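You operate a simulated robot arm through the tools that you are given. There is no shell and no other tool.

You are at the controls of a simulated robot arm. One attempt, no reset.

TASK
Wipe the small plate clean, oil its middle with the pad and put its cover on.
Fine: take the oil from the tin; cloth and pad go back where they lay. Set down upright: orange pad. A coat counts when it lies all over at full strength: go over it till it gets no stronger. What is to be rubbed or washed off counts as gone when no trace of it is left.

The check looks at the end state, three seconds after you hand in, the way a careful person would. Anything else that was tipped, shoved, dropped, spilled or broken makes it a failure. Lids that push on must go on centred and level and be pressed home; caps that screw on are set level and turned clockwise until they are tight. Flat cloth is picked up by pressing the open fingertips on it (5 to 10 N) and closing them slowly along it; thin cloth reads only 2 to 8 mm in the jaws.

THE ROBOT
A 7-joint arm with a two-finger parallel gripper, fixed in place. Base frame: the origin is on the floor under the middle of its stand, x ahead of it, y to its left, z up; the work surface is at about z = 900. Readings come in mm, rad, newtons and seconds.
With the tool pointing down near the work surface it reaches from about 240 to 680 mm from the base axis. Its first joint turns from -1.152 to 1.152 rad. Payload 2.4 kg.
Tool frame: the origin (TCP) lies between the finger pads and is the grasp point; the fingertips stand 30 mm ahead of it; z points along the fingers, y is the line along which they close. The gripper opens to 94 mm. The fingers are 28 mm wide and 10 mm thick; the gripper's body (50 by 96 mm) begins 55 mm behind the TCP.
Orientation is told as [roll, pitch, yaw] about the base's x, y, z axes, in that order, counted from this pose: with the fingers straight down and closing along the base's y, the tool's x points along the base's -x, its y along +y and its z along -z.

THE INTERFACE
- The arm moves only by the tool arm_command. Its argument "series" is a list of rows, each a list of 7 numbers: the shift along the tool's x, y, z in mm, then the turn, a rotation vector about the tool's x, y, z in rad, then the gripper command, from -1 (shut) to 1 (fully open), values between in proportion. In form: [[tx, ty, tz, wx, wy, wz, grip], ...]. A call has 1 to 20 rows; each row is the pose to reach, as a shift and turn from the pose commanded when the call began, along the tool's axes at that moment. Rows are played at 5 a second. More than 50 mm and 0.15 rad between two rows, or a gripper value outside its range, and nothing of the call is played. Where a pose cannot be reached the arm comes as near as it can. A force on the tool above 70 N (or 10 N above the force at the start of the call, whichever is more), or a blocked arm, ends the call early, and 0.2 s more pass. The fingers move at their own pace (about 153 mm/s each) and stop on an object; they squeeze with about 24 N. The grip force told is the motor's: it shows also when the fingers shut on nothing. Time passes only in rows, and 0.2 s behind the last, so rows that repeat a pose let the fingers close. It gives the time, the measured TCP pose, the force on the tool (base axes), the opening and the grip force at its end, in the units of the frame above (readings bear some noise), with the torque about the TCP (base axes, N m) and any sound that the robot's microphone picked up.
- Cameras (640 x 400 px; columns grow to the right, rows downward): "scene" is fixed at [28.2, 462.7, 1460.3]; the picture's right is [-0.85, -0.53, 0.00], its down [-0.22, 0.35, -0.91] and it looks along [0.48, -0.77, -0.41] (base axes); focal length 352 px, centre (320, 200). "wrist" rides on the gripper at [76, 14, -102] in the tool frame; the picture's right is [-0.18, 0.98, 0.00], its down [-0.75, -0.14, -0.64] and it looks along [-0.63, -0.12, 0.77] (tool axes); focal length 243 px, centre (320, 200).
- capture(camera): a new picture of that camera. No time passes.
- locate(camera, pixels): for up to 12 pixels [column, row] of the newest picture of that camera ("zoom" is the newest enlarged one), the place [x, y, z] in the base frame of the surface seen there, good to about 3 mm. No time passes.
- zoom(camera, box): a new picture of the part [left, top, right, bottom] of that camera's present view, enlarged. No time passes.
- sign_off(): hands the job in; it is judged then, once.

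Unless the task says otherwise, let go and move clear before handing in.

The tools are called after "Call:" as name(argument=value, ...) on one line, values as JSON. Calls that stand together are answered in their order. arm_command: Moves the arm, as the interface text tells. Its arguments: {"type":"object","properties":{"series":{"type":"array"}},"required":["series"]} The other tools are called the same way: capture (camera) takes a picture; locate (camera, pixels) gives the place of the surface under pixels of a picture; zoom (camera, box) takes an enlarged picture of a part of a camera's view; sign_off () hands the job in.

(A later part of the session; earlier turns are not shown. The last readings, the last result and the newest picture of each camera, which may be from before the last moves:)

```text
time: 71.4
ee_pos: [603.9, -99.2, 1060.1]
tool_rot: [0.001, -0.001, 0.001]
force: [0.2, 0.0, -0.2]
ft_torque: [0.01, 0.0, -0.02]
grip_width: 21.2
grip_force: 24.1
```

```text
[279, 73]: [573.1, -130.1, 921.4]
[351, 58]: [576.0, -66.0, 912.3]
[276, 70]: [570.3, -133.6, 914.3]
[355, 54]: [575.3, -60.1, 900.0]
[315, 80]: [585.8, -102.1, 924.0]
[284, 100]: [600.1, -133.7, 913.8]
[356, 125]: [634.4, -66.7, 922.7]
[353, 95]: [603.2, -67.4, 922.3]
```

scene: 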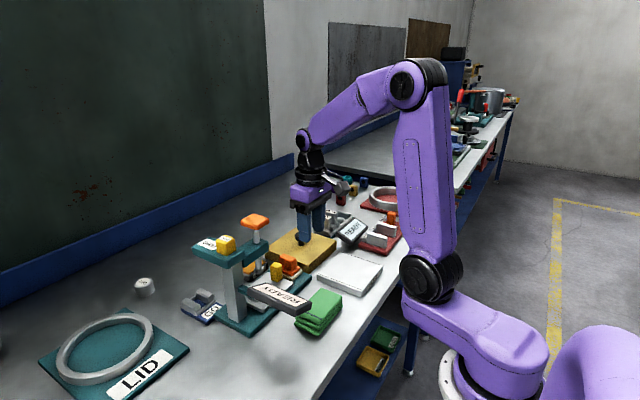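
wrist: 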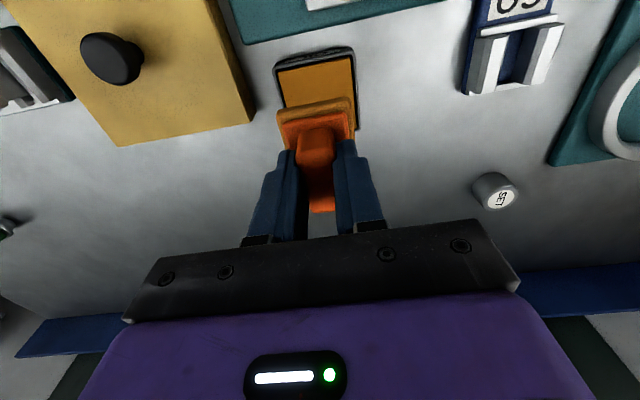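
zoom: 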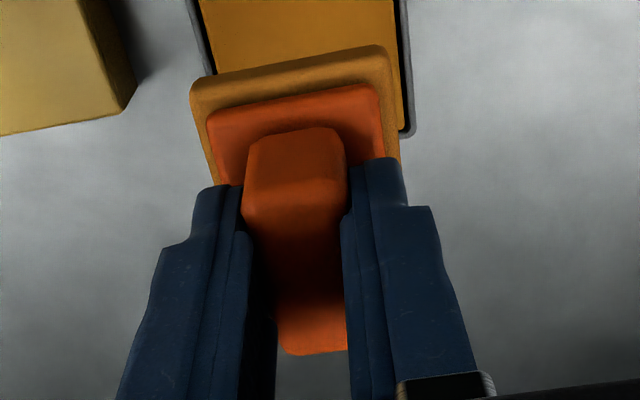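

The tin hasn't moved. Now I'll carry the oiled pad over the plate's middle at height (no drips visible), about (363,−223,1059).

Call:
arm_command(series=[[15, -8, 0, 0, 0, 0, -1], [38, -20, 0, 0, 0, 0, -1], [61, -31, 0, 0, 0, 0, -1], [84, -43, 0, 0, 0, 0, -1], [107, -55, 0, 0, 0, 0, -1], [130, -66, 0, 0, 0, 0, -1], [153, -78, 0, 0, 0, 0, -1], [176, -90, 0, 0, 0, 0, -1], [199, -102, 0, 0, 0, 0, -1], [222, -114, 0, 0, 0, 0, -1], [242, -124, 0, 0, 0, 0, -1], [242, -124, 20, 0, 0, 0, -1], [242, -124, 40, 0, 0, 0, -1], [242, -124, 60, 0, 0, 0, -1], [242, -124, 70, 0, 0, 0, -1], [242, -124, 75, 0, 0, 0, -1], [242, -124, 75, 0, 0, 0, -1]])

Call:
capture(camera="wrist")

Call:
zoom(camera="scene", box=[280, 190, 420, 310])

```text
time: 75.0
ee_pos: [363.5, -224.2, 984.3]
tool_rot: [0.001, -0.001, 0.0]
force: [0.4, -0.2, -0.7]
ft_torque: [0.04, 0.0, 0.05]
grip_width: 21.1
grip_force: 24.2
```

```text
taken
```

wrist: 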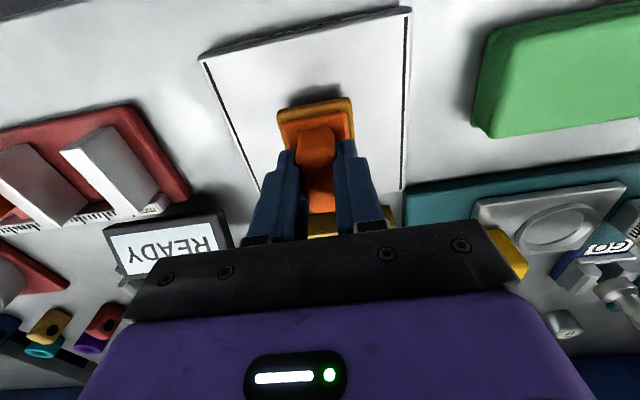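

```text
3.33 times, centred on (350, 250) of scene
```

zoom: 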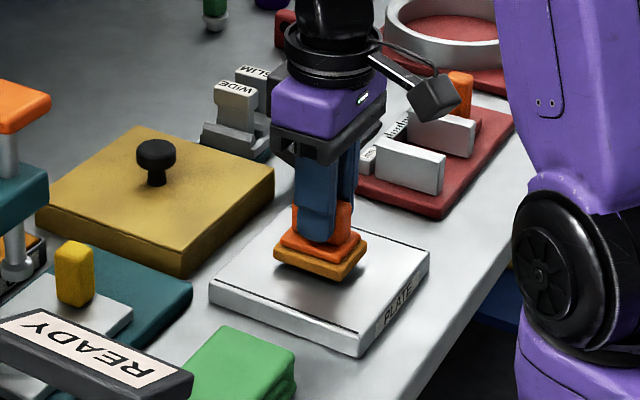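

The pad hovers over the plate's centre, level. I'll lower in small steps to contact.

Call:
arm_command(series=[[0, 0, 3, 0, 0, 0, -1], [0, 0, 5, 0, 0, 0, -1], [0, 0, 6, 0, 0, 0, -1], [0, 0, 7, 0, 0, 0, -1], [0, 0, 7, 0, 0, 0, -1]])

```text
time: 76.2
ee_pos: [363.0, -223.6, 977.7]
tool_rot: [0.0, -0.001, 0.0]
force: [-0.1, 0.2, -0.7]
ft_torque: [0.01, 0.0, -0.01]
grip_width: 21.0
grip_force: 24.1
```

Call:
arm_command(series=[[0, 0, 0.6, 0, 0, 0, -1], [0, 0, 1.2, 0, 0, 0, -1], [0, 0, 1.2, 0, 0, 0, -1]])

```text
time: 77.0
ee_pos: [363.6, -224.1, 976.6]
tool_rot: [-0.001, -0.003, 0.001]
force: [-4.3, 2.5, 22.4]
ft_torque: [0.13, 0.1, -0.01]
grip_width: 21.0
grip_force: 23.8
```

Contact at 22 N; I'll ease off by 0.45 mm and make a first pair of strokes along x, then look at the coat.

Call:
arm_command(series=[[0, 0, -0.45, 0, 0, 0, -1], [-12, 0, -0.45, 0, 0, 0, -1], [-24, 0, -0.45, 0, 0, 0, -1], [-34, 0, -0.45, 0, 0, 0, -1], [-34, 12, -0.45, 0, 0, 0, -1], [-20, 12, -0.45, 0, 0, 0, -1], [-8, 12, -0.45, 0, 0, 0, -1], [5, 12, -0.45, 0, 0, 0, -1], [18, 12, -0.45, 0, 0, 0, -1], [34, 12, -0.45, 0, 0, 0, -1], [34, 24, -0.45, 0, 0, 0, -1], [34, 36, -0.45, 0, 0, 0, -1], [18, 36, -0.45, 0, 0, 0, -1], [5, 36, -0.45, 0, 0, 0, -1], [-8, 36, -0.45, 0, 0, 0, -1], [-20, 36, -0.45, 0, 0, 0, -1], [-34, 36, -0.45, 0, 0, 0, -1], [-34, 36, -0.45, 0, 0, 0, -1]])

Call:
capture(camera="wrist")

Call:
zoom(camera="scene", box=[290, 220, 410, 310])

```text
time: 80.8
ee_pos: [397.7, -188.8, 977.1]
tool_rot: [-0.001, -0.001, 0.001]
force: [0.5, -0.6, 1.6]
ft_torque: [-0.02, -0.02, 0.0]
grip_width: 21.2
grip_force: 23.5
```

```text
taken
```

wrist: 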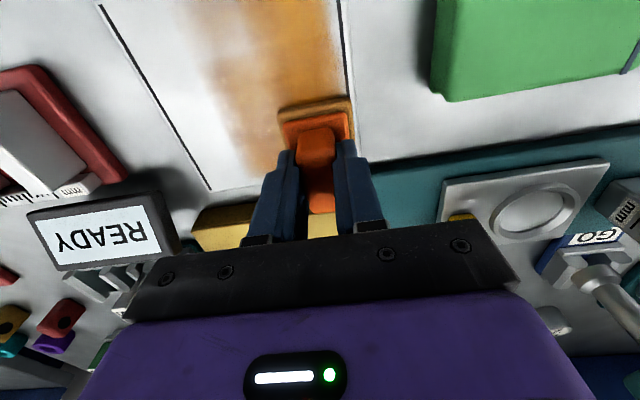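

```text
4.44 times, centred on (350, 265) of scene
```

zoom: 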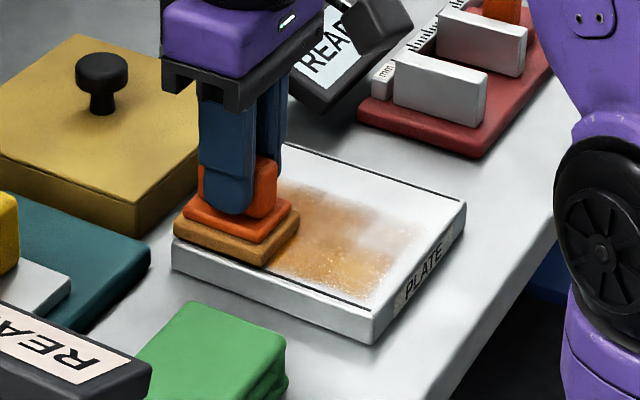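

The oil coat is visible and stays inside the line on the right. I'll press 0.3 mm more and cover the left half out to the other line.

Call:
arm_command(series=[[0, -12, 0.3, 0, 0, 0, -1], [0, -24, 0.3, 0, 0, 0, -1], [0, -36, 0.3, 0, 0, 0, -1], [0, -48, 0.3, 0, 0, 0, -1], [14, -48, 0.3, 0, 0, 0, -1], [28, -48, 0.3, 0, 0, 0, -1], [41, -48, 0.3, 0, 0, 0, -1], [54, -48, 0.3, 0, 0, 0, -1], [68, -48, 0.3, 0, 0, 0, -1], [68, -60, 0.3, 0, 0, 0, -1], [68, -72, 0.3, 0, 0, 0, -1], [54, -72, 0.3, 0, 0, 0, -1], [41, -72, 0.3, 0, 0, 0, -1], [28, -72, 0.3, 0, 0, 0, -1], [14, -72, 0.3, 0, 0, 0, -1], [0, -72, 0.3, 0, 0, 0, -1], [0, -60, 0.3, 0, 0, 0, -1], [0, -60, 0.3, 0, 0, 0, -1]])

Call:
capture(camera="wrist")

Call:
zoom(camera="scene", box=[290, 220, 410, 310])

```text
time: 84.6
ee_pos: [397.6, -247.5, 977.1]
tool_rot: [-0.001, -0.002, 0.001]
force: [1.4, -3.5, 7.9]
ft_torque: [-0.05, 0.07, 0.06]
grip_width: 20.8
grip_force: 23.8
```

```text
taken
```

wrist: 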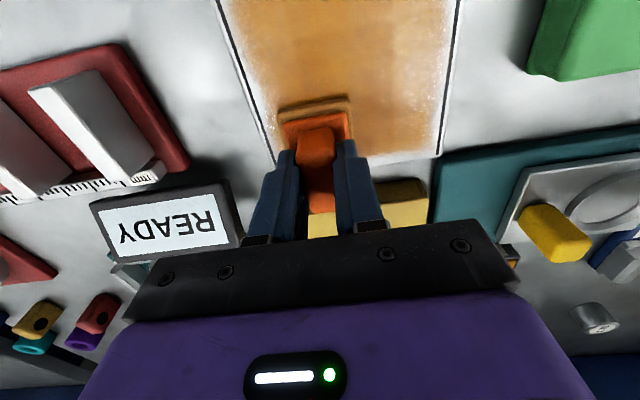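

```text
4.44 times, centred on (350, 265) of scene
```

zoom: 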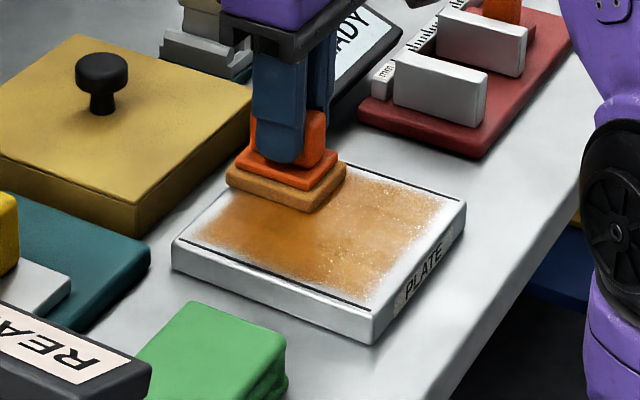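

The coat covers nearly everything but is thin along the lines and the x-ends. I'll run a perimeter loop reaching right to the lines, then an inner stroke.

Call:
arm_command(series=[[-2, -13, 0, 0, 0, 0, -1], [14, -13, 0, 0, 0, 0, -1], [28, -13, 0, 0, 0, 0, -1], [42, -13, 0, 0, 0, 0, -1], [56, -13, 0, 0, 0, 0, -1], [70, -13, 0, 0, 0, 0, -1], [70, 2, 0, 0, 0, 0, -1], [70, 17, 0, 0, 0, 0, -1], [70, 32, 0, 0, 0, 0, -1], [70, 47, 0, 0, 0, 0, -1], [70, 61, 0, 0, 0, 0, -1], [56, 61, 0, 0, 0, 0, -1], [42, 61, 0, 0, 0, 0, -1], [28, 61, 0, 0, 0, 0, -1], [14, 61, 0, 0, 0, 0, -1], [-2, 61, 0, 0, 0, 0, -1], [-2, 48, 0, 0, 0, 0, -1], [-2, 36, 0, 0, 0, 0, -1], [14, 36, 0, 0, 0, 0, -1], [28, 36, 0, 0, 0, 0, -1]])

Call:
capture(camera="wrist")

Call:
zoom(camera="scene", box=[290, 220, 410, 310])

```text
time: 88.8
ee_pos: [369.6, -211.7, 976.6]
tool_rot: [0.001, 0.001, -0.001]
force: [2.9, 0.0, 9.4]
ft_torque: [-0.03, -0.26, -0.03]
grip_width: 21.2
grip_force: 24.3
```

```text
taken
```

wrist: 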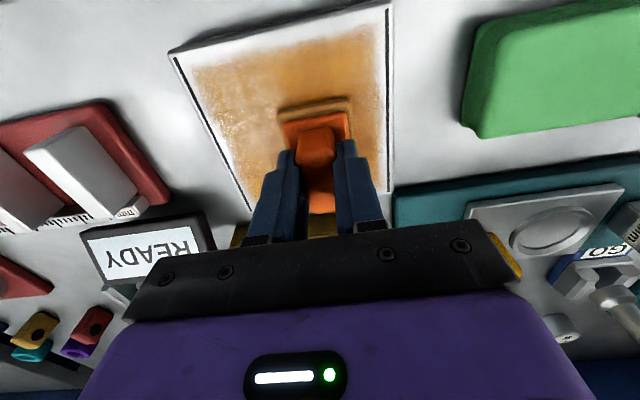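

```text
4.44 times, centred on (350, 265) of scene
```

zoom: 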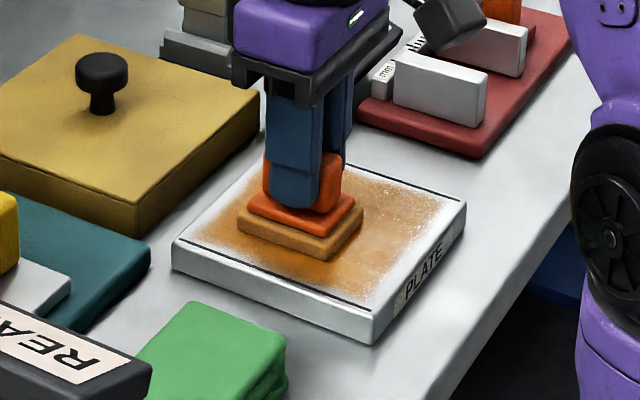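

The coat has some speckles and thin margins. I'll zoom in to judge the margins and the coat's strength.

Call:
zoom(camera="wrist", box=[160, 0, 420, 220])

Call:
locate(camera="wrist", pixels=[[195, 70], [280, 50], [370, 28], [200, 100], [225, 160], [382, 60], [386, 110], [388, 160], [175, 50], [388, 6], [391, 150], [210, 130]])

```text
1.82 times, centred on (290, 110) of wrist
```

zoom: 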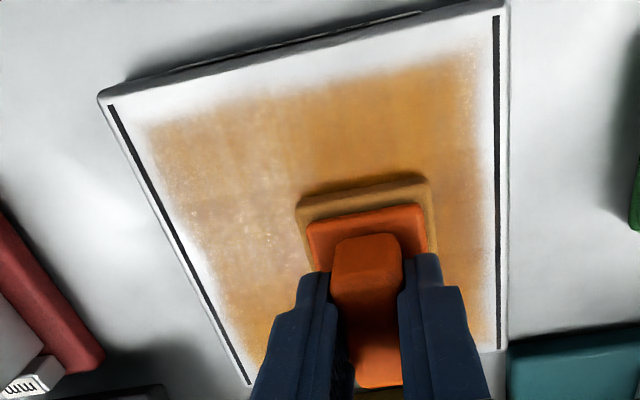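

```text
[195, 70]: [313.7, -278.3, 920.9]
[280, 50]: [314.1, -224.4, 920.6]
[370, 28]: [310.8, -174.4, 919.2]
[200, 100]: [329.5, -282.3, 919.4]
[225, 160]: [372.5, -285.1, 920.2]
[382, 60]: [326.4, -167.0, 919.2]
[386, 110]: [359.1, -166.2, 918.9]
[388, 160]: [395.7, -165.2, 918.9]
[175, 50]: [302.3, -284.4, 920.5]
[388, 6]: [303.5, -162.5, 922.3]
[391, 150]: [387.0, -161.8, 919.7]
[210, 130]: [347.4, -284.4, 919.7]
```

The coat reaches only to about x 313 and ~6 mm short of the lines, so the pad's effective area is a bit smaller than the felt. I'll widen the loop (x 320–406, y −264…−184).

Call:
arm_command(series=[[24, 0, 0, 0, 0, 0, -1], [49, 0, 0, 0, 0, 0, -1], [49, 14, 0, 0, 0, 0, -1], [49, 28, 0, 0, 0, 0, -1], [33, 28, 0, 0, 0, 0, -1], [15, 28, 0, 0, 0, 0, -1], [-3, 28, 0, 0, 0, 0, -1], [-21, 28, 0, 0, 0, 0, -1], [-37, 28, 0, 0, 0, 0, -1], [-37, 12, 0, 0, 0, 0, -1], [-37, -4, 0, 0, 0, 0, -1], [-37, -20, 0, 0, 0, 0, -1], [-37, -36, 0, 0, 0, 0, -1], [-37, -52, 0, 0, 0, 0, -1], [-21, -52, 0, 0, 0, 0, -1], [-3, -52, 0, 0, 0, 0, -1], [15, -52, 0, 0, 0, 0, -1], [33, -52, 0, 0, 0, 0, -1], [49, -52, 0, 0, 0, 0, -1], [49, -36, 0, 0, 0, 0, -1]])

Call:
zoom(camera="wrist", box=[160, 0, 480, 240])

Call:
zoom(camera="scene", box=[310, 230, 400, 300])

```text
time: 93.0
ee_pos: [320.9, -246.9, 976.0]
tool_rot: [-0.005, -0.001, 0.0]
force: [-1.2, -8.3, 19.3]
ft_torque: [-0.15, 0.18, 0.07]
grip_width: 21.4
grip_force: 24.1
```

```text
1.67 times, centred on (320, 120) of wrist
```

zoom: 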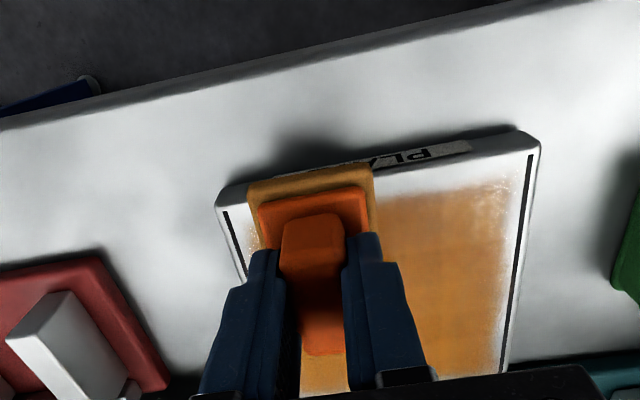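

```text
5.71 times, centred on (355, 265) of scene
```

zoom: 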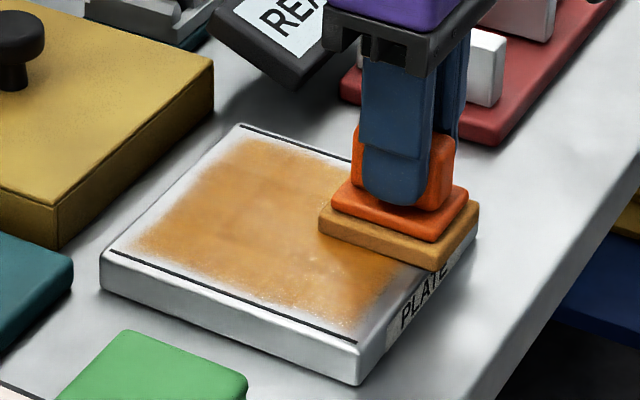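

The coat seems confined to a central zone (the near strip stays white even where the pad passed), so the zone is about x 312–414, y −278…−168. I'll now raster the whole zone to build full strength.

Call:
arm_command(series=[[-18, 0, 0, 0, 0, 0, -1], [-36, 0, 0, 0, 0, 0, -1], [-54, 0, 0, 0, 0, 0, -1], [-77, 0, 0, 0, 0, 0, -1], [-77, -12, 0, 0, 0, 0, -1], [-56, -12, 0, 0, 0, 0, -1], [-36, -12, 0, 0, 0, 0, -1], [-16, -12, 0, 0, 0, 0, -1], [-6, -12, 0, 0, 0, 0, -1], [-6, 12, 0, 0, 0, 0, -1], [-26, 12, 0, 0, 0, 0, -1], [-46, 12, 0, 0, 0, 0, -1], [-66, 12, 0, 0, 0, 0, -1], [-80, 12, 0, 0, 0, 0, -1], [-80, 26, 0, 0, 0, 0, -1], [-60, 26, 0, 0, 0, 0, -1], [-40, 26, 0, 0, 0, 0, -1], [-20, 26, 0, 0, 0, 0, -1], [-6, 26, 0, 0, 0, 0, -1], [-6, 40, 0, 0, 0, 0, -1]])

Call:
zoom(camera="wrist", box=[160, 0, 480, 240])

Call:
zoom(camera="scene", box=[310, 230, 400, 300])

```text
time: 97.2
ee_pos: [325.6, -207.9, 977.5]
tool_rot: [0.001, 0.0, -0.002]
force: [-2.5, -6.7, 18.4]
ft_torque: [-0.22, -0.01, -0.04]
grip_width: 21.1
grip_force: 24.1
```

```text
1.67 times, centred on (320, 120) of wrist
```

zoom: 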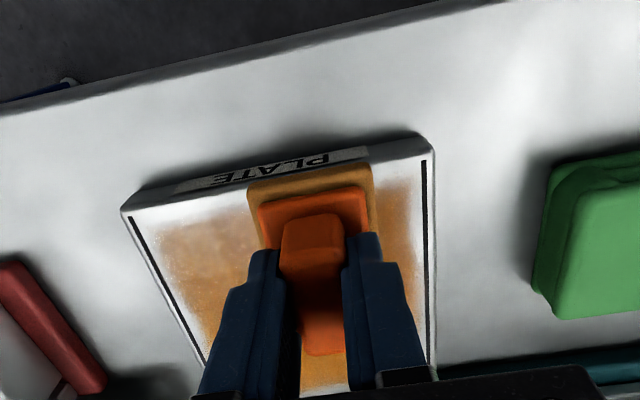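

```text
5.71 times, centred on (355, 265) of scene
```

zoom: 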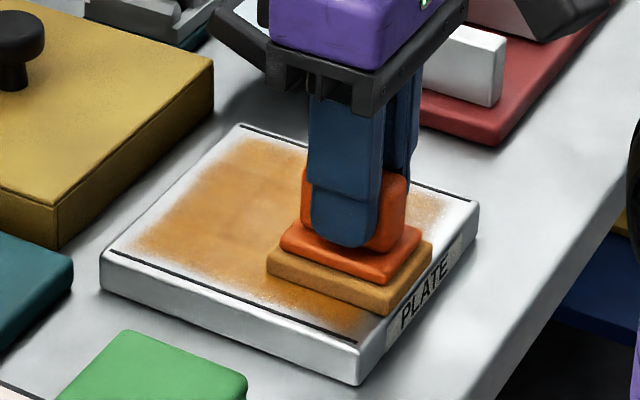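

The middle and far side look full; I'll continue the raster over the right-hand rows and back to the left along the far side.

Call:
arm_command(series=[[-20, 0, 0, 0, 0, 0, -1], [-40, 0, 0, 0, 0, 0, -1], [-60, 0, 0, 0, 0, 0, -1], [-76, 0, 0, 0, 0, 0, -1], [-76, 14, 0, 0, 0, 0, -1], [-56, 14, 0, 0, 0, 0, -1], [-36, 14, 0, 0, 0, 0, -1], [-16, 14, 0, 0, 0, 0, -1], [2, 14, 0, 0, 0, 0, -1], [2, 24, 0, 0, 0, 0, -1], [-18, 24, 0, 0, 0, 0, -1], [-38, 24, 0, 0, 0, 0, -1], [-58, 24, 0, 0, 0, 0, -1], [-78, 24, 0, 0, 0, 0, -1], [-78, 4, 0, 0, 0, 0, -1], [-78, -16, 0, 0, 0, 0, -1], [-78, -36, 0, 0, 0, 0, -1], [-78, -54, 0, 0, 0, 0, -1], [-58, -54, 0, 0, 0, 0, -1], [-38, -54, 0, 0, 0, 0, -1]])

Call:
arm_command(series=[[18, 0, 0, 0, 0, 0, -1], [36, 0, 0, 0, 0, 0, -1], [44, 0, 0, 0, 0, 0, -1], [44, 8, 0, 0, 0, 0, -1], [26, 8, 0, 0, 0, 0, -1], [8, 8, 0, 0, 0, 0, -1], [-8, 8, 0, 0, 0, 0, -1], [-8, 16, 0, 0, 0, 0, -1], [8, 16, 0, 0, 0, 0, -1], [26, 16, 0, 0, 0, 0, -1], [44, 16, 0, 0, 0, 0, -1], [44, 32, 0, 0, 0, 0, -1], [44, 48, 0, 0, 0, 0, -1], [44, 64, 0, 0, 0, 0, -1], [44, 78, 0, 0, 0, 0, -1], [26, 78, 0, 0, 0, 0, -1], [8, 78, 0, 0, 0, 0, -1], [-10, 78, 0, 0, 0, 0, -1], [-28, 78, 0, 0, 0, 0, -1], [-40, 78, 0, 0, 0, 0, -1]])

Call:
capture(camera="wrist")

Call:
zoom(camera="scene", box=[310, 230, 400, 300])

```text
time: 101.4
ee_pos: [364.6, -261.2, 976.4]
tool_rot: [-0.002, -0.001, 0.0]
force: [3.6, -0.6, 8.8]
ft_torque: [0.02, -0.07, -0.02]
grip_width: 21.3
grip_force: 24.1
```

```text
time: 105.6
ee_pos: [402.7, -183.4, 976.5]
tool_rot: [0.0, 0.002, 0.001]
force: [-5.8, -0.6, 15.2]
ft_torque: [-0.01, 0.24, 0.02]
grip_width: 20.7
grip_force: 24.3
```

```text
taken
```

wrist: 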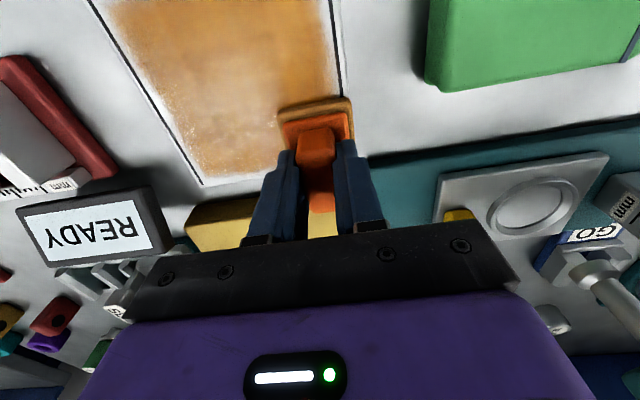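

```text
5.71 times, centred on (355, 265) of scene
```

zoom: 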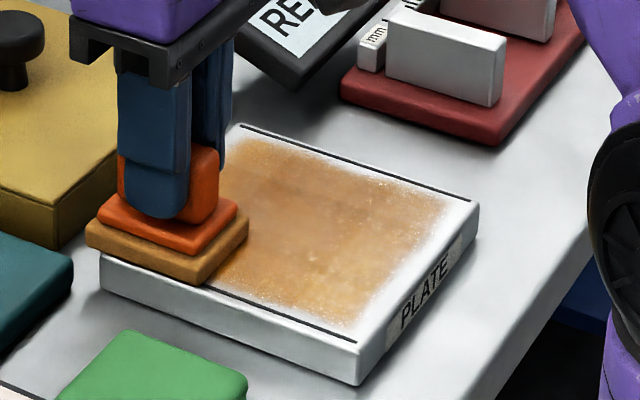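

The coat covers the zone but is slightly mottled. I'll lift the pad to look at the whole coat, then reload at the tin for another round.

Call:
arm_command(series=[[0, 0, -3, 0, 0, 0, -1], [0, 0, -10, 0, 0, 0, -1], [0, 0, -25, 0, 0, 0, -1], [0, 0, -45, 0, 0, 0, -1], [0, 0, -65, 0, 0, 0, -1], [0, 0, -83, 0, 0, 0, -1], [-20, 8, -83, 0, 0, 0, -1], [-40, 16, -83, 0, 0, 0, -1], [-60, 25, -83, 0, 0, 0, -1], [-80, 33, -83, 0, 0, 0, -1], [-100, 42, -83, 0, 0, 0, -1], [-120, 50, -83, 0, 0, 0, -1], [-140, 58, -83, 0, 0, 0, -1], [-160, 67, -83, 0, 0, 0, -1], [-180, 76, -83, 0, 0, 0, -1], [-201, 84, -83, 0, 0, 0, -1], [-201, 84, -83, 0, 0, 0, -1]])

Call:
zoom(camera="scene", box=[315, 240, 395, 300])

Call:
capture(camera="wrist")

```text
time: 109.2
ee_pos: [605.1, -98.9, 1059.0]
tool_rot: [0.0, -0.002, -0.001]
force: [-0.2, -1.1, -0.2]
ft_torque: [0.0, -0.01, -0.03]
grip_width: 21.1
grip_force: 23.9
```

```text
6.67 times, centred on (355, 270) of scene
```

zoom: 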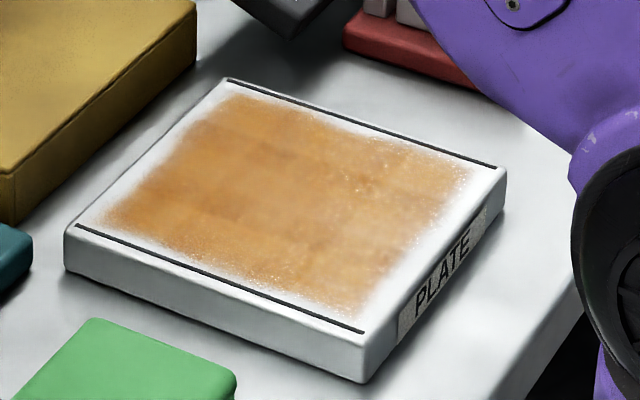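

```text
taken
```

wrist: 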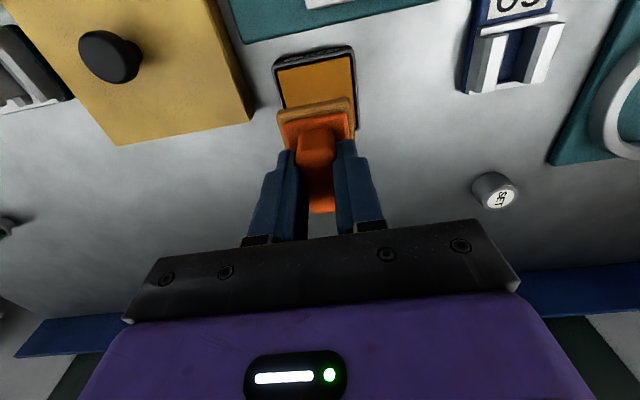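

The coat is all over the zone but uneven in strength. I'll dip the pad in the oil again: lower to just above contact first.

Call:
arm_command(series=[[0, 0, 20, 0, 0, 0, -1], [0, 0, 40, 0, 0, 0, -1], [0, 0, 60, 0, 0, 0, -1], [0, 0, 70, 0, 0, 0, -1], [0, 0, 76, 0, 0, 0, -1], [0, 0, 78, 0, 0, 0, -1], [0, 0, 79, 0, 0, 0, -1], [0, 0, 79.5, 0, 0, 0, -1], [0, 0, 79.5, 0, 0, 0, -1]])

```text
time: 111.2
ee_pos: [605.0, -99.2, 981.8]
tool_rot: [0.0, -0.002, 0.0]
force: [-3.0, 1.2, 11.3]
ft_torque: [0.04, 0.23, 0.02]
grip_width: 21.0
grip_force: 23.8
```

Contact at 11.3 N. I'll dwell for about 1.5 s with no sideways motion, then lift.

Call:
arm_command(series=[[0, 0, 0, 0, 0, 0, -1], [0, 0, 0.2, 0, 0, 0, -1], [0, 0, 0.2, 0, 0, 0, -1], [0, 0, 0, 0, 0, 0, -1], [0, 0, 0.2, 0, 0, 0, -1], [0, 0, 0.2, 0, 0, 0, -1], [0, 0, 0, 0, 0, 0, -1], [0, 0, -2, 0, 0, 0, -1], [0, 0, -8, 0, 0, 0, -1], [0, 0, -25, 0, 0, 0, -1], [0, 0, -45, 0, 0, 0, -1], [0, 0, -65, 0, 0, 0, -1], [0, 0, -80, 0, 0, 0, -1], [0, 0, -80, 0, 0, 0, -1]])

Call:
zoom(camera="wrist", box=[250, 30, 400, 180])

Call:
locate(camera="wrist", pixels=[[279, 73], [351, 58], [315, 80], [284, 100], [356, 125], [353, 95]])

```text
time: 114.2
ee_pos: [605.3, -99.8, 1060.4]
tool_rot: [-0.001, -0.001, -0.001]
force: [0.4, -0.3, -1.0]
ft_torque: [0.0, -0.03, -0.01]
grip_width: 20.9
grip_force: 24.3
```

```text
2.67 times, centred on (325, 105) of wrist
```

zoom: 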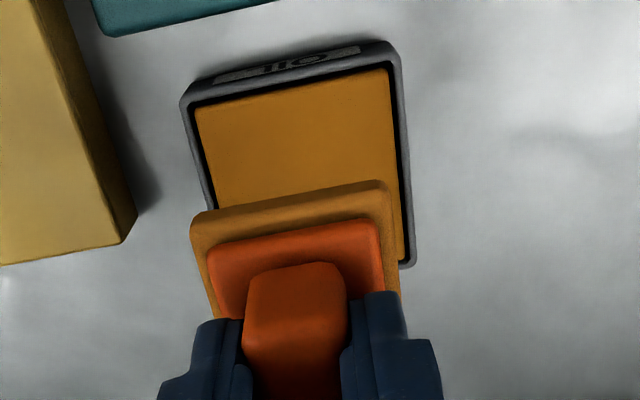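

```text
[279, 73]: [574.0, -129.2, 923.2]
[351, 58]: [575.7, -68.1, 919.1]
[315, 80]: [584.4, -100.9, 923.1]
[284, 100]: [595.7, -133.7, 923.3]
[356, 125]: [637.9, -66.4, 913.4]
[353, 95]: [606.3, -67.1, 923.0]
```

Tin unmoved, pad reloaded. Back over the plate's far right corner (399,−188), descending to just above contact.

Call:
arm_command(series=[[20, -9, 0, 0, 0, 0, -1], [42, -18, 0, 0, 0, 0, -1], [64, -27, 0, 0, 0, 0, -1], [86, -37, 0, 0, 0, 0, -1], [108, -46, 0, 0, 0, 0, -1], [130, -55, 0, 0, 0, 0, -1], [152, -65, 0, 0, 0, 0, -1], [174, -74, 0, 0, 0, 0, -1], [196, -84, 0, 0, 0, 0, -1], [206, -88, 0, 0, 0, 0, -1], [206, -88, 20, 0, 0, 0, -1], [206, -88, 40, 0, 0, 0, -1], [206, -88, 60, 0, 0, 0, -1], [206, -88, 74, 0, 0, 0, -1], [206, -88, 80, 0, 0, 0, -1], [206, -88, 82, 0, 0, 0, -1], [206, -88, 83.2, 0, 0, 0, -1], [206, -88, 83.2, 0, 0, 0, -1]])

```text
time: 118.0
ee_pos: [399.9, -187.8, 977.1]
tool_rot: [-0.001, -0.003, 0.0]
force: [0.4, 0.8, 0.0]
ft_torque: [-0.04, 0.0, 0.03]
grip_width: 21.0
grip_force: 24.0
```

No contact yet at 976.35. I'll press 0.4 mm lower and raster with strokes along y this time.

Call:
arm_command(series=[[0, -19, 0.4, 0, 0, 0, -1], [0, -38, 0.4, 0, 0, 0, -1], [0, -57, 0.4, 0, 0, 0, -1], [0, -75, 0.4, 0, 0, 0, -1], [15, -75, 0.4, 0, 0, 0, -1], [15, -57, 0.4, 0, 0, 0, -1], [15, -38, 0.4, 0, 0, 0, -1], [15, -19, 0.4, 0, 0, 0, -1], [15, 0, 0.4, 0, 0, 0, -1], [31, 0, 0.4, 0, 0, 0, -1], [31, -19, 0.4, 0, 0, 0, -1], [31, -38, 0.4, 0, 0, 0, -1], [31, -57, 0.4, 0, 0, 0, -1], [31, -75, 0.4, 0, 0, 0, -1], [47, -75, 0.4, 0, 0, 0, -1], [47, -57, 0.4, 0, 0, 0, -1], [47, -38, 0.4, 0, 0, 0, -1], [47, -19, 0.4, 0, 0, 0, -1], [47, 0, 0.4, 0, 0, 0, -1]])

Call:
zoom(camera="scene", box=[315, 240, 395, 300])

Call:
zoom(camera="wrist", box=[100, 0, 420, 220])

```text
time: 122.0
ee_pos: [352.9, -189.0, 976.1]
tool_rot: [-0.002, -0.002, 0.0]
force: [-1.3, -8.2, 24.3]
ft_torque: [-0.19, 0.16, 0.05]
grip_width: 21.1
grip_force: 23.7
```

```text
6.67 times, centred on (355, 270) of scene
```

zoom: 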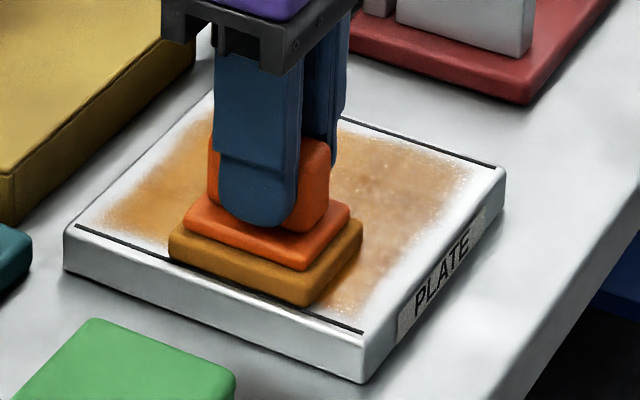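

```text
1.82 times, centred on (260, 110) of wrist
```

zoom: 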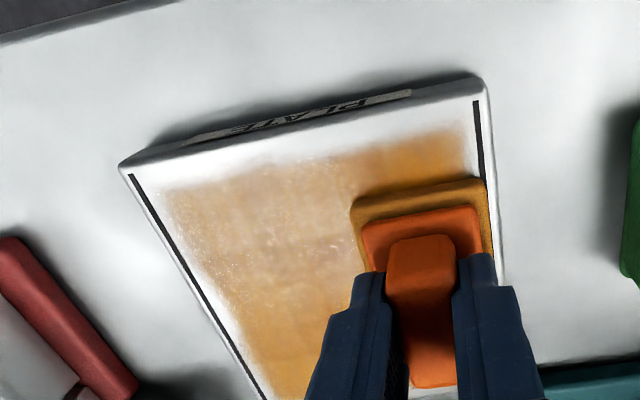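

The right side is stronger than the left-near region (zoom (250,230)), so I'll work there more slowly: strokes at about 45 mm/s, ending on the left to read the force there.

Call:
arm_command(series=[[12, 0, 0, 0, 0, 0, -1], [24, 0, 0, 0, 0, 0, -1], [24, -10, 0, 0, 0, 0, -1], [24, -19, 0, 0, 0, 0, -1], [24, -28, 0, 0, 0, 0, -1], [24, -37, 0, 0, 0, 0, -1], [24, -46, 0, 0, 0, 0, -1], [24, -55, 0, 0, 0, 0, -1], [24, -64, 0, 0, 0, 0, -1], [24, -75, 0, 0, 0, 0, -1], [24, -75, 0, 0, 0, 0, -1]])

Call:
zoom(camera="scene", box=[315, 240, 395, 300])

Call:
zoom(camera="wrist", box=[160, 0, 480, 220])

```text
time: 124.4
ee_pos: [328.5, -263.7, 976.4]
tool_rot: [0.0, -0.001, 0.001]
force: [1.2, 7.9, 27.9]
ft_torque: [0.32, 0.01, -0.04]
grip_width: 21.2
grip_force: 24.0
```

```text
6.67 times, centred on (355, 270) of scene
```

zoom: 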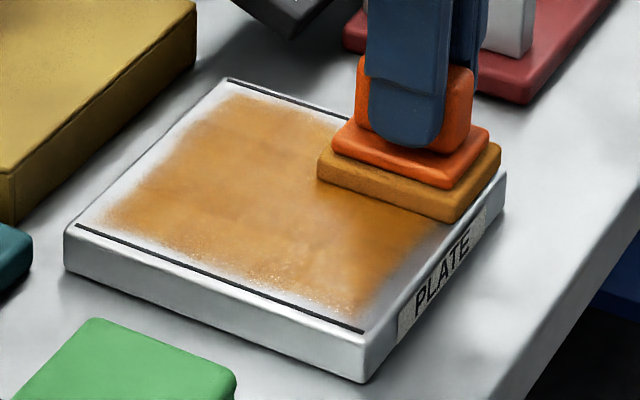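

```text
1.82 times, centred on (320, 110) of wrist
```

zoom: 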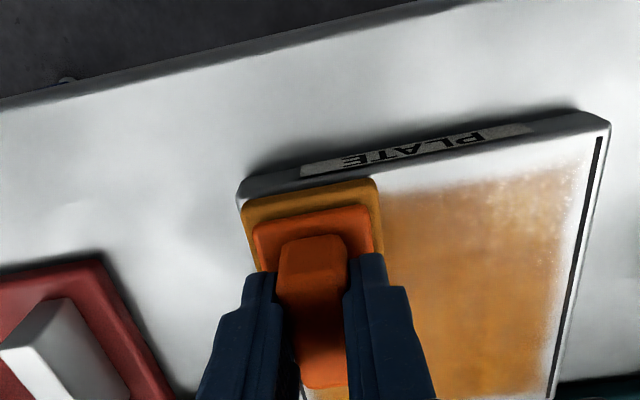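

The scene view now shows a stronger, more even coat. I'll continue slowly along the near edge and then along the right line, where it is still speckled.

Call:
arm_command(series=[[4, 0, -0.2, 0, 0, 0, -1], [4, 10, -0.2, 0, 0, 0, -1], [4, 20, -0.2, 0, 0, 0, -1], [4, 30, -0.2, 0, 0, 0, -1], [4, 40, -0.2, 0, 0, 0, -1], [4, 50, -0.2, 0, 0, 0, -1], [4, 60, -0.2, 0, 0, 0, -1], [4, 70, -0.2, 0, 0, 0, -1], [4, 80, -0.2, 0, 0, 0, -1], [-6, 80, -0.2, 0, 0, 0, -1], [-16, 80, -0.2, 0, 0, 0, -1], [-26, 80, -0.2, 0, 0, 0, -1], [-36, 80, -0.2, 0, 0, 0, -1], [-46, 80, -0.2, 0, 0, 0, -1], [-56, 80, -0.2, 0, 0, 0, -1], [-66, 80, -0.2, 0, 0, 0, -1], [-76, 80, -0.2, 0, 0, 0, -1], [-76, 80, -0.2, 0, 0, 0, -1]])

Call:
zoom(camera="scene", box=[315, 240, 395, 300])

Call:
zoom(camera="wrist", box=[60, 0, 400, 220])

```text
time: 128.2
ee_pos: [404.9, -183.0, 977.2]
tool_rot: [0.0, 0.001, 0.0]
force: [-0.3, 1.1, 1.3]
ft_torque: [-0.02, 0.03, -0.01]
grip_width: 21.0
grip_force: 23.7
```

```text
6.67 times, centred on (355, 270) of scene
```

zoom: 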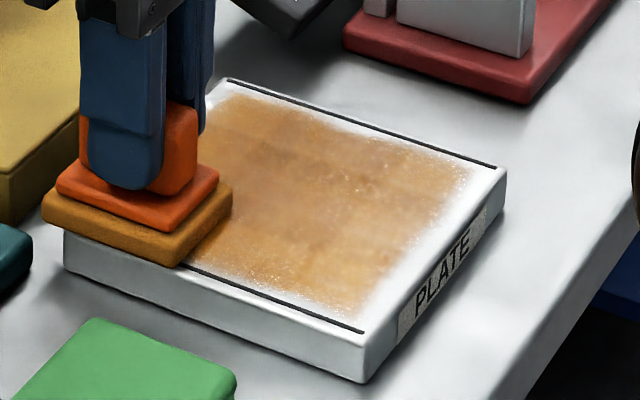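

```text
1.82 times, centred on (230, 110) of wrist
```

zoom: 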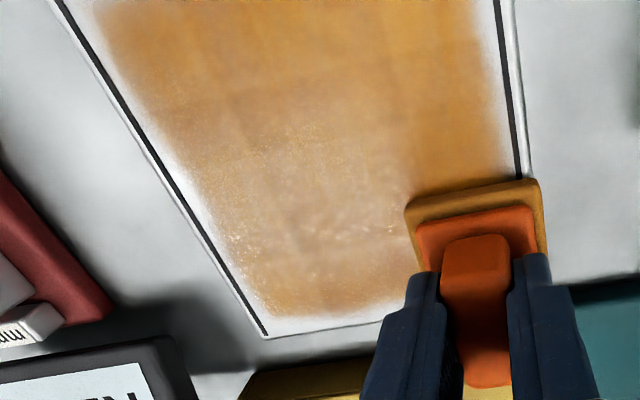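

Apparent paleness shifts with the gripper's reflection, so I'll compare later with the arm parked in the same pose. The far-right corner had only 1.3 N, so I'll press 0.3 mm more there and do slow strokes along the far edge.

Call:
arm_command(series=[[0, 0, 0.3, 0, 0, 0, -1], [0, -10, 0.3, 0, 0, 0, -1], [0, -20, 0.3, 0, 0, 0, -1], [0, -30, 0.3, 0, 0, 0, -1], [0, -40, 0.3, 0, 0, 0, -1], [0, -50, 0.3, 0, 0, 0, -1], [0, -60, 0.3, 0, 0, 0, -1], [0, -70, 0.3, 0, 0, 0, -1], [0, -80, 0.3, 0, 0, 0, -1], [16, -80, 0.3, 0, 0, 0, -1], [16, -70, 0.3, 0, 0, 0, -1], [16, -60, 0.3, 0, 0, 0, -1], [16, -50, 0.3, 0, 0, 0, -1], [16, -40, 0.3, 0, 0, 0, -1], [16, -30, 0.3, 0, 0, 0, -1], [16, -20, 0.3, 0, 0, 0, -1], [16, -10, 0.3, 0, 0, 0, -1], [16, 0, 0.3, 0, 0, 0, -1], [32, 0, 0.3, 0, 0, 0, -1]])

Call:
arm_command(series=[[0, -10, 0, 0, 0, 0, -1], [0, -20, 0, 0, 0, 0, -1], [0, -30, 0, 0, 0, 0, -1], [0, -40, 0, 0, 0, 0, -1], [0, -50, 0, 0, 0, 0, -1], [0, -60, 0, 0, 0, 0, -1], [0, -70, 0, 0, 0, 0, -1], [0, -80, 0, 0, 0, 0, -1], [16, -80, 0, 0, 0, 0, -1], [16, -70, 0, 0, 0, 0, -1], [16, -60, 0, 0, 0, 0, -1], [16, -50, 0, 0, 0, 0, -1], [16, -40, 0, 0, 0, 0, -1], [16, -30, 0, 0, 0, 0, -1], [16, -20, 0, 0, 0, 0, -1], [16, -10, 0, 0, 0, 0, -1], [16, 0, 0, 0, 0, 0, -1], [32, 0, 0, 0, 0, 0, -1]])

Call:
arm_command(series=[[0, -10, 0, 0, 0, 0, -1], [0, -20, 0, 0, 0, 0, -1], [0, -30, 0, 0, 0, 0, -1], [0, -40, 0, 0, 0, 0, -1], [0, -50, 0, 0, 0, 0, -1], [0, -60, 0, 0, 0, 0, -1], [0, -70, 0, 0, 0, 0, -1], [0, -80, 0, 0, 0, 0, -1], [16, -80, 0, 0, 0, 0, -1], [16, -70, 0, 0, 0, 0, -1], [16, -60, 0, 0, 0, 0, -1], [16, -50, 0, 0, 0, 0, -1], [16, -40, 0, 0, 0, 0, -1], [16, -30, 0, 0, 0, 0, -1], [16, -20, 0, 0, 0, 0, -1], [16, -10, 0, 0, 0, 0, -1], [16, 0, 0, 0, 0, 0, -1], [16, 0, 0, 0, 0, 0, -1]])

Call:
zoom(camera="scene", box=[315, 240, 395, 300])

```text
time: 132.2
ee_pos: [373.3, -181.6, 976.3]
tool_rot: [-0.002, -0.005, 0.001]
force: [9.0, 2.6, 25.4]
ft_torque: [0.16, -0.11, -0.04]
grip_width: 21.1
grip_force: 23.8
```

```text
time: 136.0
ee_pos: [341.6, -182.6, 976.2]
tool_rot: [0.0, -0.002, 0.001]
force: [7.1, 2.5, 22.9]
ft_torque: [0.13, -0.2, -0.02]
grip_width: 21.1
grip_force: 24.2
```

```text
time: 139.8
ee_pos: [324.8, -182.8, 977.2]
tool_rot: [0.0, 0.001, 0.0]
force: [-1.5, -5.0, 13.1]
ft_torque: [-0.14, -0.07, -0.01]
grip_width: 20.9
grip_force: 23.9
```

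```text
6.67 times, centred on (355, 270) of scene
```

zoom: 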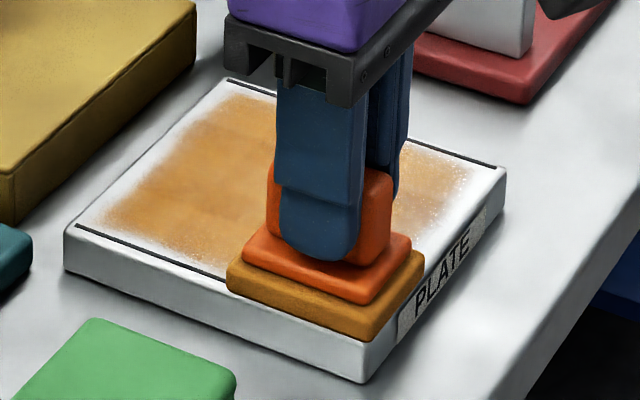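

The plate has not moved. I'll lift and park at the tin pose again, for a like-for-like comparison with the earlier coat picture.

Call:
arm_command(series=[[0, 0, -3, 0, 0, 0, -1], [0, 0, -10, 0, 0, 0, -1], [0, 0, -25, 0, 0, 0, -1], [0, 0, -45, 0, 0, 0, -1], [0, 0, -65, 0, 0, 0, -1], [0, 0, -83.7, 0, 0, 0, -1], [-25, 7, -83.7, 0, 0, 0, -1], [-50, 15, -83.7, 0, 0, 0, -1], [-75, 22, -83.7, 0, 0, 0, -1], [-100, 30, -83.7, 0, 0, 0, -1], [-125, 37, -83.7, 0, 0, 0, -1], [-150, 45, -83.7, 0, 0, 0, -1], [-175, 52, -83.7, 0, 0, 0, -1], [-200, 60, -83.7, 0, 0, 0, -1], [-225, 67, -83.7, 0, 0, 0, -1], [-250, 75, -83.7, 0, 0, 0, -1], [-270, 80, -83.7, 0, 0, 0, -1], [-281, 83, -83.7, 0, 0, 0, -1], [-281, 83, -83.7, 0, 0, 0, -1]])

Call:
zoom(camera="scene", box=[315, 240, 395, 300])

Call:
capture(camera="wrist")

```text
time: 143.8
ee_pos: [604.7, -99.5, 1059.7]
tool_rot: [0.0, 0.0, 0.001]
force: [-0.4, -0.3, -0.8]
ft_torque: [0.0, 0.01, 0.01]
grip_width: 21.1
grip_force: 24.1
```

```text
6.67 times, centred on (355, 270) of scene
```

zoom: 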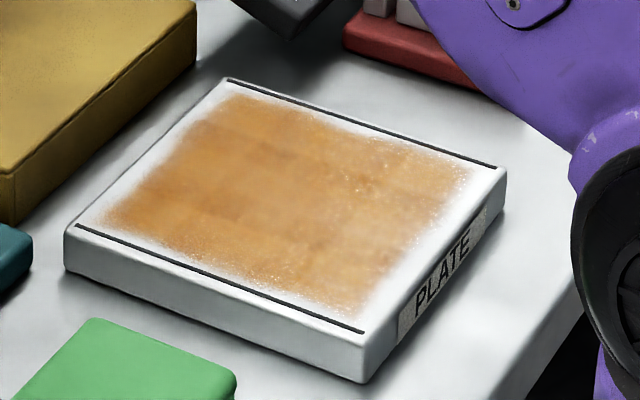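

```text
taken
```

wrist: 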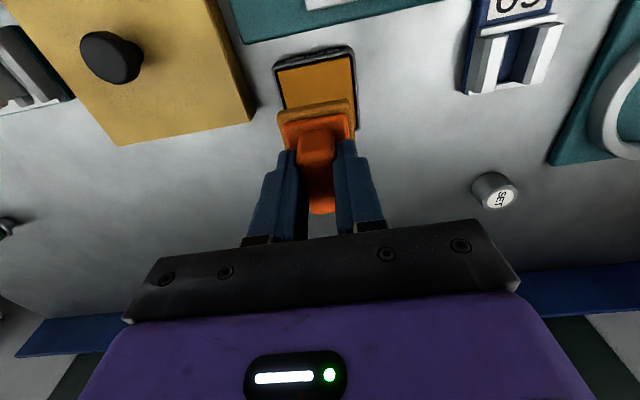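

The coat picture is the same as the one at t=109 s despite reloading and many more passes, so it is saturated at full strength. I'll now return the pad to its home at (490,−128), first to just above.

Call:
arm_command(series=[[20, -5, 0, 0, 0, 0, -1], [40, -10, 0, 0, 0, 0, -1], [60, -15, 0, 0, 0, 0, -1], [80, -20, 0, 0, 0, 0, -1], [100, -25, 0, 0, 0, 0, -1], [115, -28, 0, 0, 0, 0, -1], [115, -28, 20, 0, 0, 0, -1], [115, -28, 40, 0, 0, 0, -1], [115, -28, 60, 0, 0, 0, -1], [115, -28, 75, 0, 0, 0, -1], [115, -28, 82, 0, 0, 0, -1], [115, -28, 85, 0, 0, 0, -1], [115, -28, 85, 0, 0, 0, -1]])

Call:
capture(camera="wrist")

Call:
zoom(camera="scene", box=[240, 210, 350, 300])

```text
time: 146.6
ee_pos: [490.4, -128.7, 975.5]
tool_rot: [0.0, -0.001, 0.0]
force: [0.1, 1.0, -0.3]
ft_torque: [0.02, 0.0, -0.02]
grip_width: 21.2
grip_force: 24.0
```

```text
taken
```

wrist: 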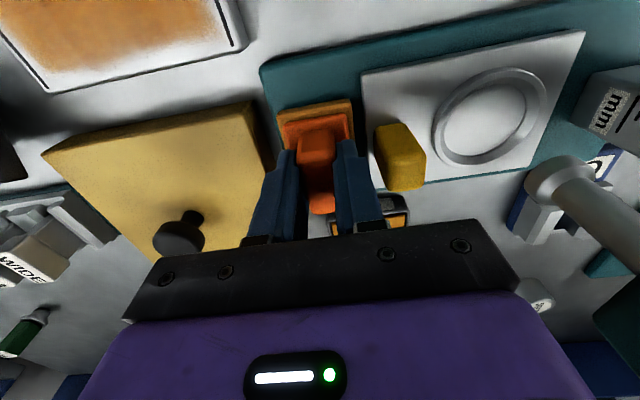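

```text
4.44 times, centred on (295, 255) of scene
```

zoom: 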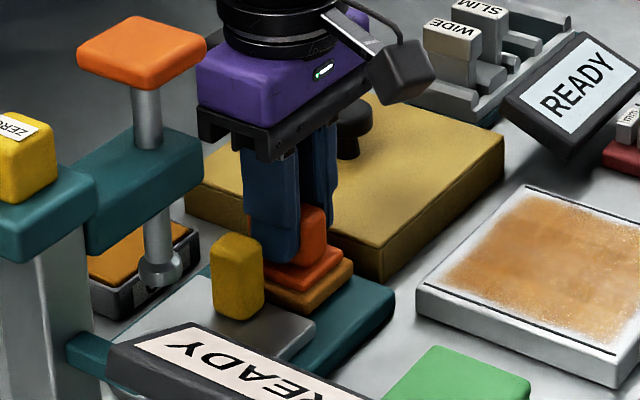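

The pad is 3 mm or so above its place, no contact yet. I'll step down gently.

Call:
arm_command(series=[[0, 0, 1, 0, 0, 0, -1], [0, 0, 2, 0, 0, 0, -1], [0, 0, 2.6, 0, 0, 0, -1], [0, 0, 2.6, 0, 0, 0, -1]])

```text
time: 147.6
ee_pos: [489.9, -127.9, 973.3]
tool_rot: [-0.001, 0.001, 0.0]
force: [-1.2, 1.1, 5.3]
ft_torque: [0.03, 0.06, -0.01]
grip_width: 21.0
grip_force: 23.8
```

Contact with 5.3 N: the pad stands on its place. I'll open slowly to 32 mm and rise straight up.

Call:
arm_command(series=[[0, 0, 0, 0, 0, 0, -0.54], [0, 0, 0, 0, 0, 0, -0.5], [0, 0, 0, 0, 0, 0, -0.42], [0, 0, 0, 0, 0, 0, -0.34], [0, 0, 0, 0, 0, 0, -0.32], [0, 0, -4, 0, 0, 0, -0.32], [0, 0, -12, 0, 0, 0, -0.32], [0, 0, -24, 0, 0, 0, -0.32], [0, 0, -40, 0, 0, 0, -0.32], [0, 0, -60, 0, 0, 0, -0.32], [0, 0, -80, 0, 0, 0, -0.32], [0, 0, -80, 0, 0, 0, -0.32]])

Call:
capture(camera="wrist")

Call:
zoom(camera="scene", box=[240, 210, 350, 300])

```text
time: 150.2
ee_pos: [490.2, -127.3, 1052.7]
tool_rot: [0.0, 0.001, 0.0]
force: [-0.3, 0.3, -0.1]
ft_torque: [-0.01, -0.01, -0.01]
grip_width: 31.9
grip_force: 0.1
```

```text
taken
```

wrist: 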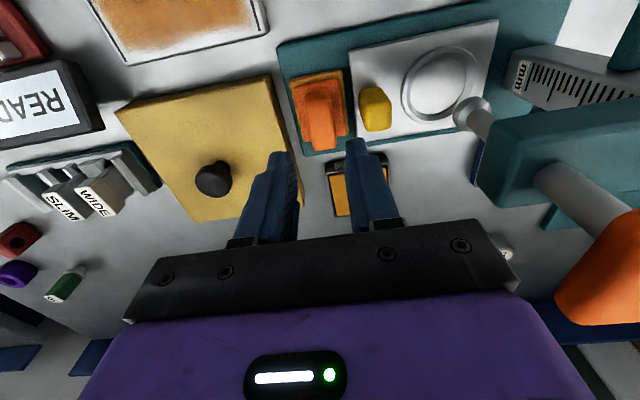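

```text
4.44 times, centred on (295, 255) of scene
```

zoom: 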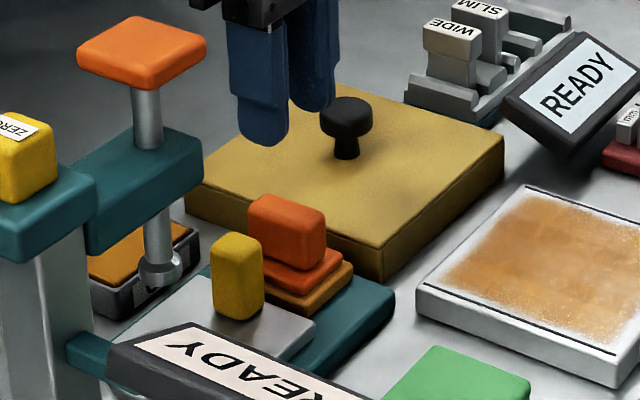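

The pad stands upright where it lay. I'll verify its position and measure the cover and knob for the next step.

Call:
locate(camera="wrist", pixels=[[292, 82], [340, 74], [318, 100], [325, 125], [206, 175], [220, 175], [212, 195], [120, 112], [265, 77], [290, 170], [190, 214], [195, 95]])

Call:
zoom(camera="wrist", box=[100, 60, 310, 240])

Call:
zoom(camera="scene", box=[260, 210, 350, 290])

Call:
locate(camera="zoom", pixels=[[355, 115], [340, 145], [330, 115], [385, 115], [340, 180], [250, 140], [340, 320], [470, 230], [550, 150], [355, 165], [100, 210], [360, 340]])

```text
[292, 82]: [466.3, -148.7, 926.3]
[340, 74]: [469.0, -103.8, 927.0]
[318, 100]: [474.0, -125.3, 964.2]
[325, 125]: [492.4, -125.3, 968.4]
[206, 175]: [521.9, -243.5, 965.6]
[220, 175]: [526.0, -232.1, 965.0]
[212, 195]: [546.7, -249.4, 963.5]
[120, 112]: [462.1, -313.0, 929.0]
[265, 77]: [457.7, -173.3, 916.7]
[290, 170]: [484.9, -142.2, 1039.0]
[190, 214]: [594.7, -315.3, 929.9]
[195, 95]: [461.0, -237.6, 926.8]
```

```text
2.22 times, centred on (205, 150) of wrist
```

zoom: 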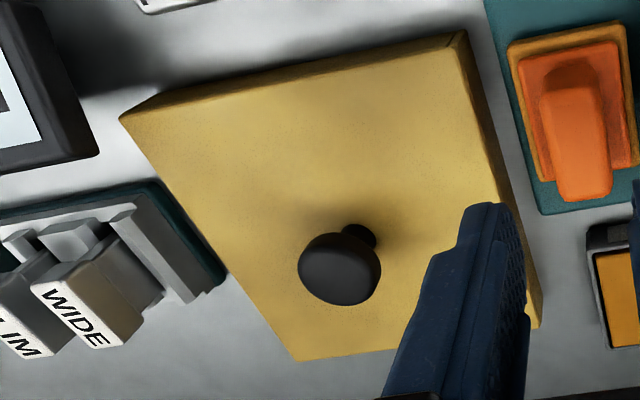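

```text
5.00 times, centred on (305, 250) of scene
```

zoom: 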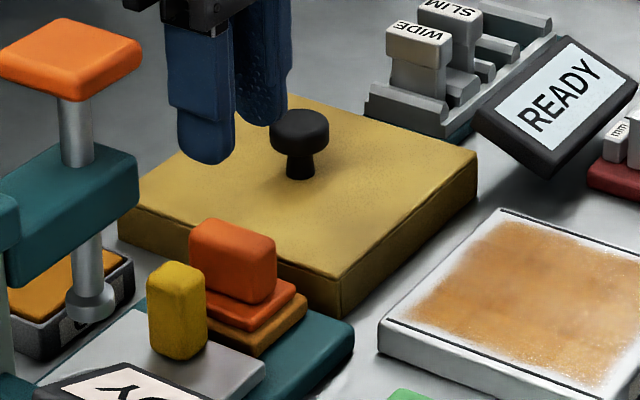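

```text
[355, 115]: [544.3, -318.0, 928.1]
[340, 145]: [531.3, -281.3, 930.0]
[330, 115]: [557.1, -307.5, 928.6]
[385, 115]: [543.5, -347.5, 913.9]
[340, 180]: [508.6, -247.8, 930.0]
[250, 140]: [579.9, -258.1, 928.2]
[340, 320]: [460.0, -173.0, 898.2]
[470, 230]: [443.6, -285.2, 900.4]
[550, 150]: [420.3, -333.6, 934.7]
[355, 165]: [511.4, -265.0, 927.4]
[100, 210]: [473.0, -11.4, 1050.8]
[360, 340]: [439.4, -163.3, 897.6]
```

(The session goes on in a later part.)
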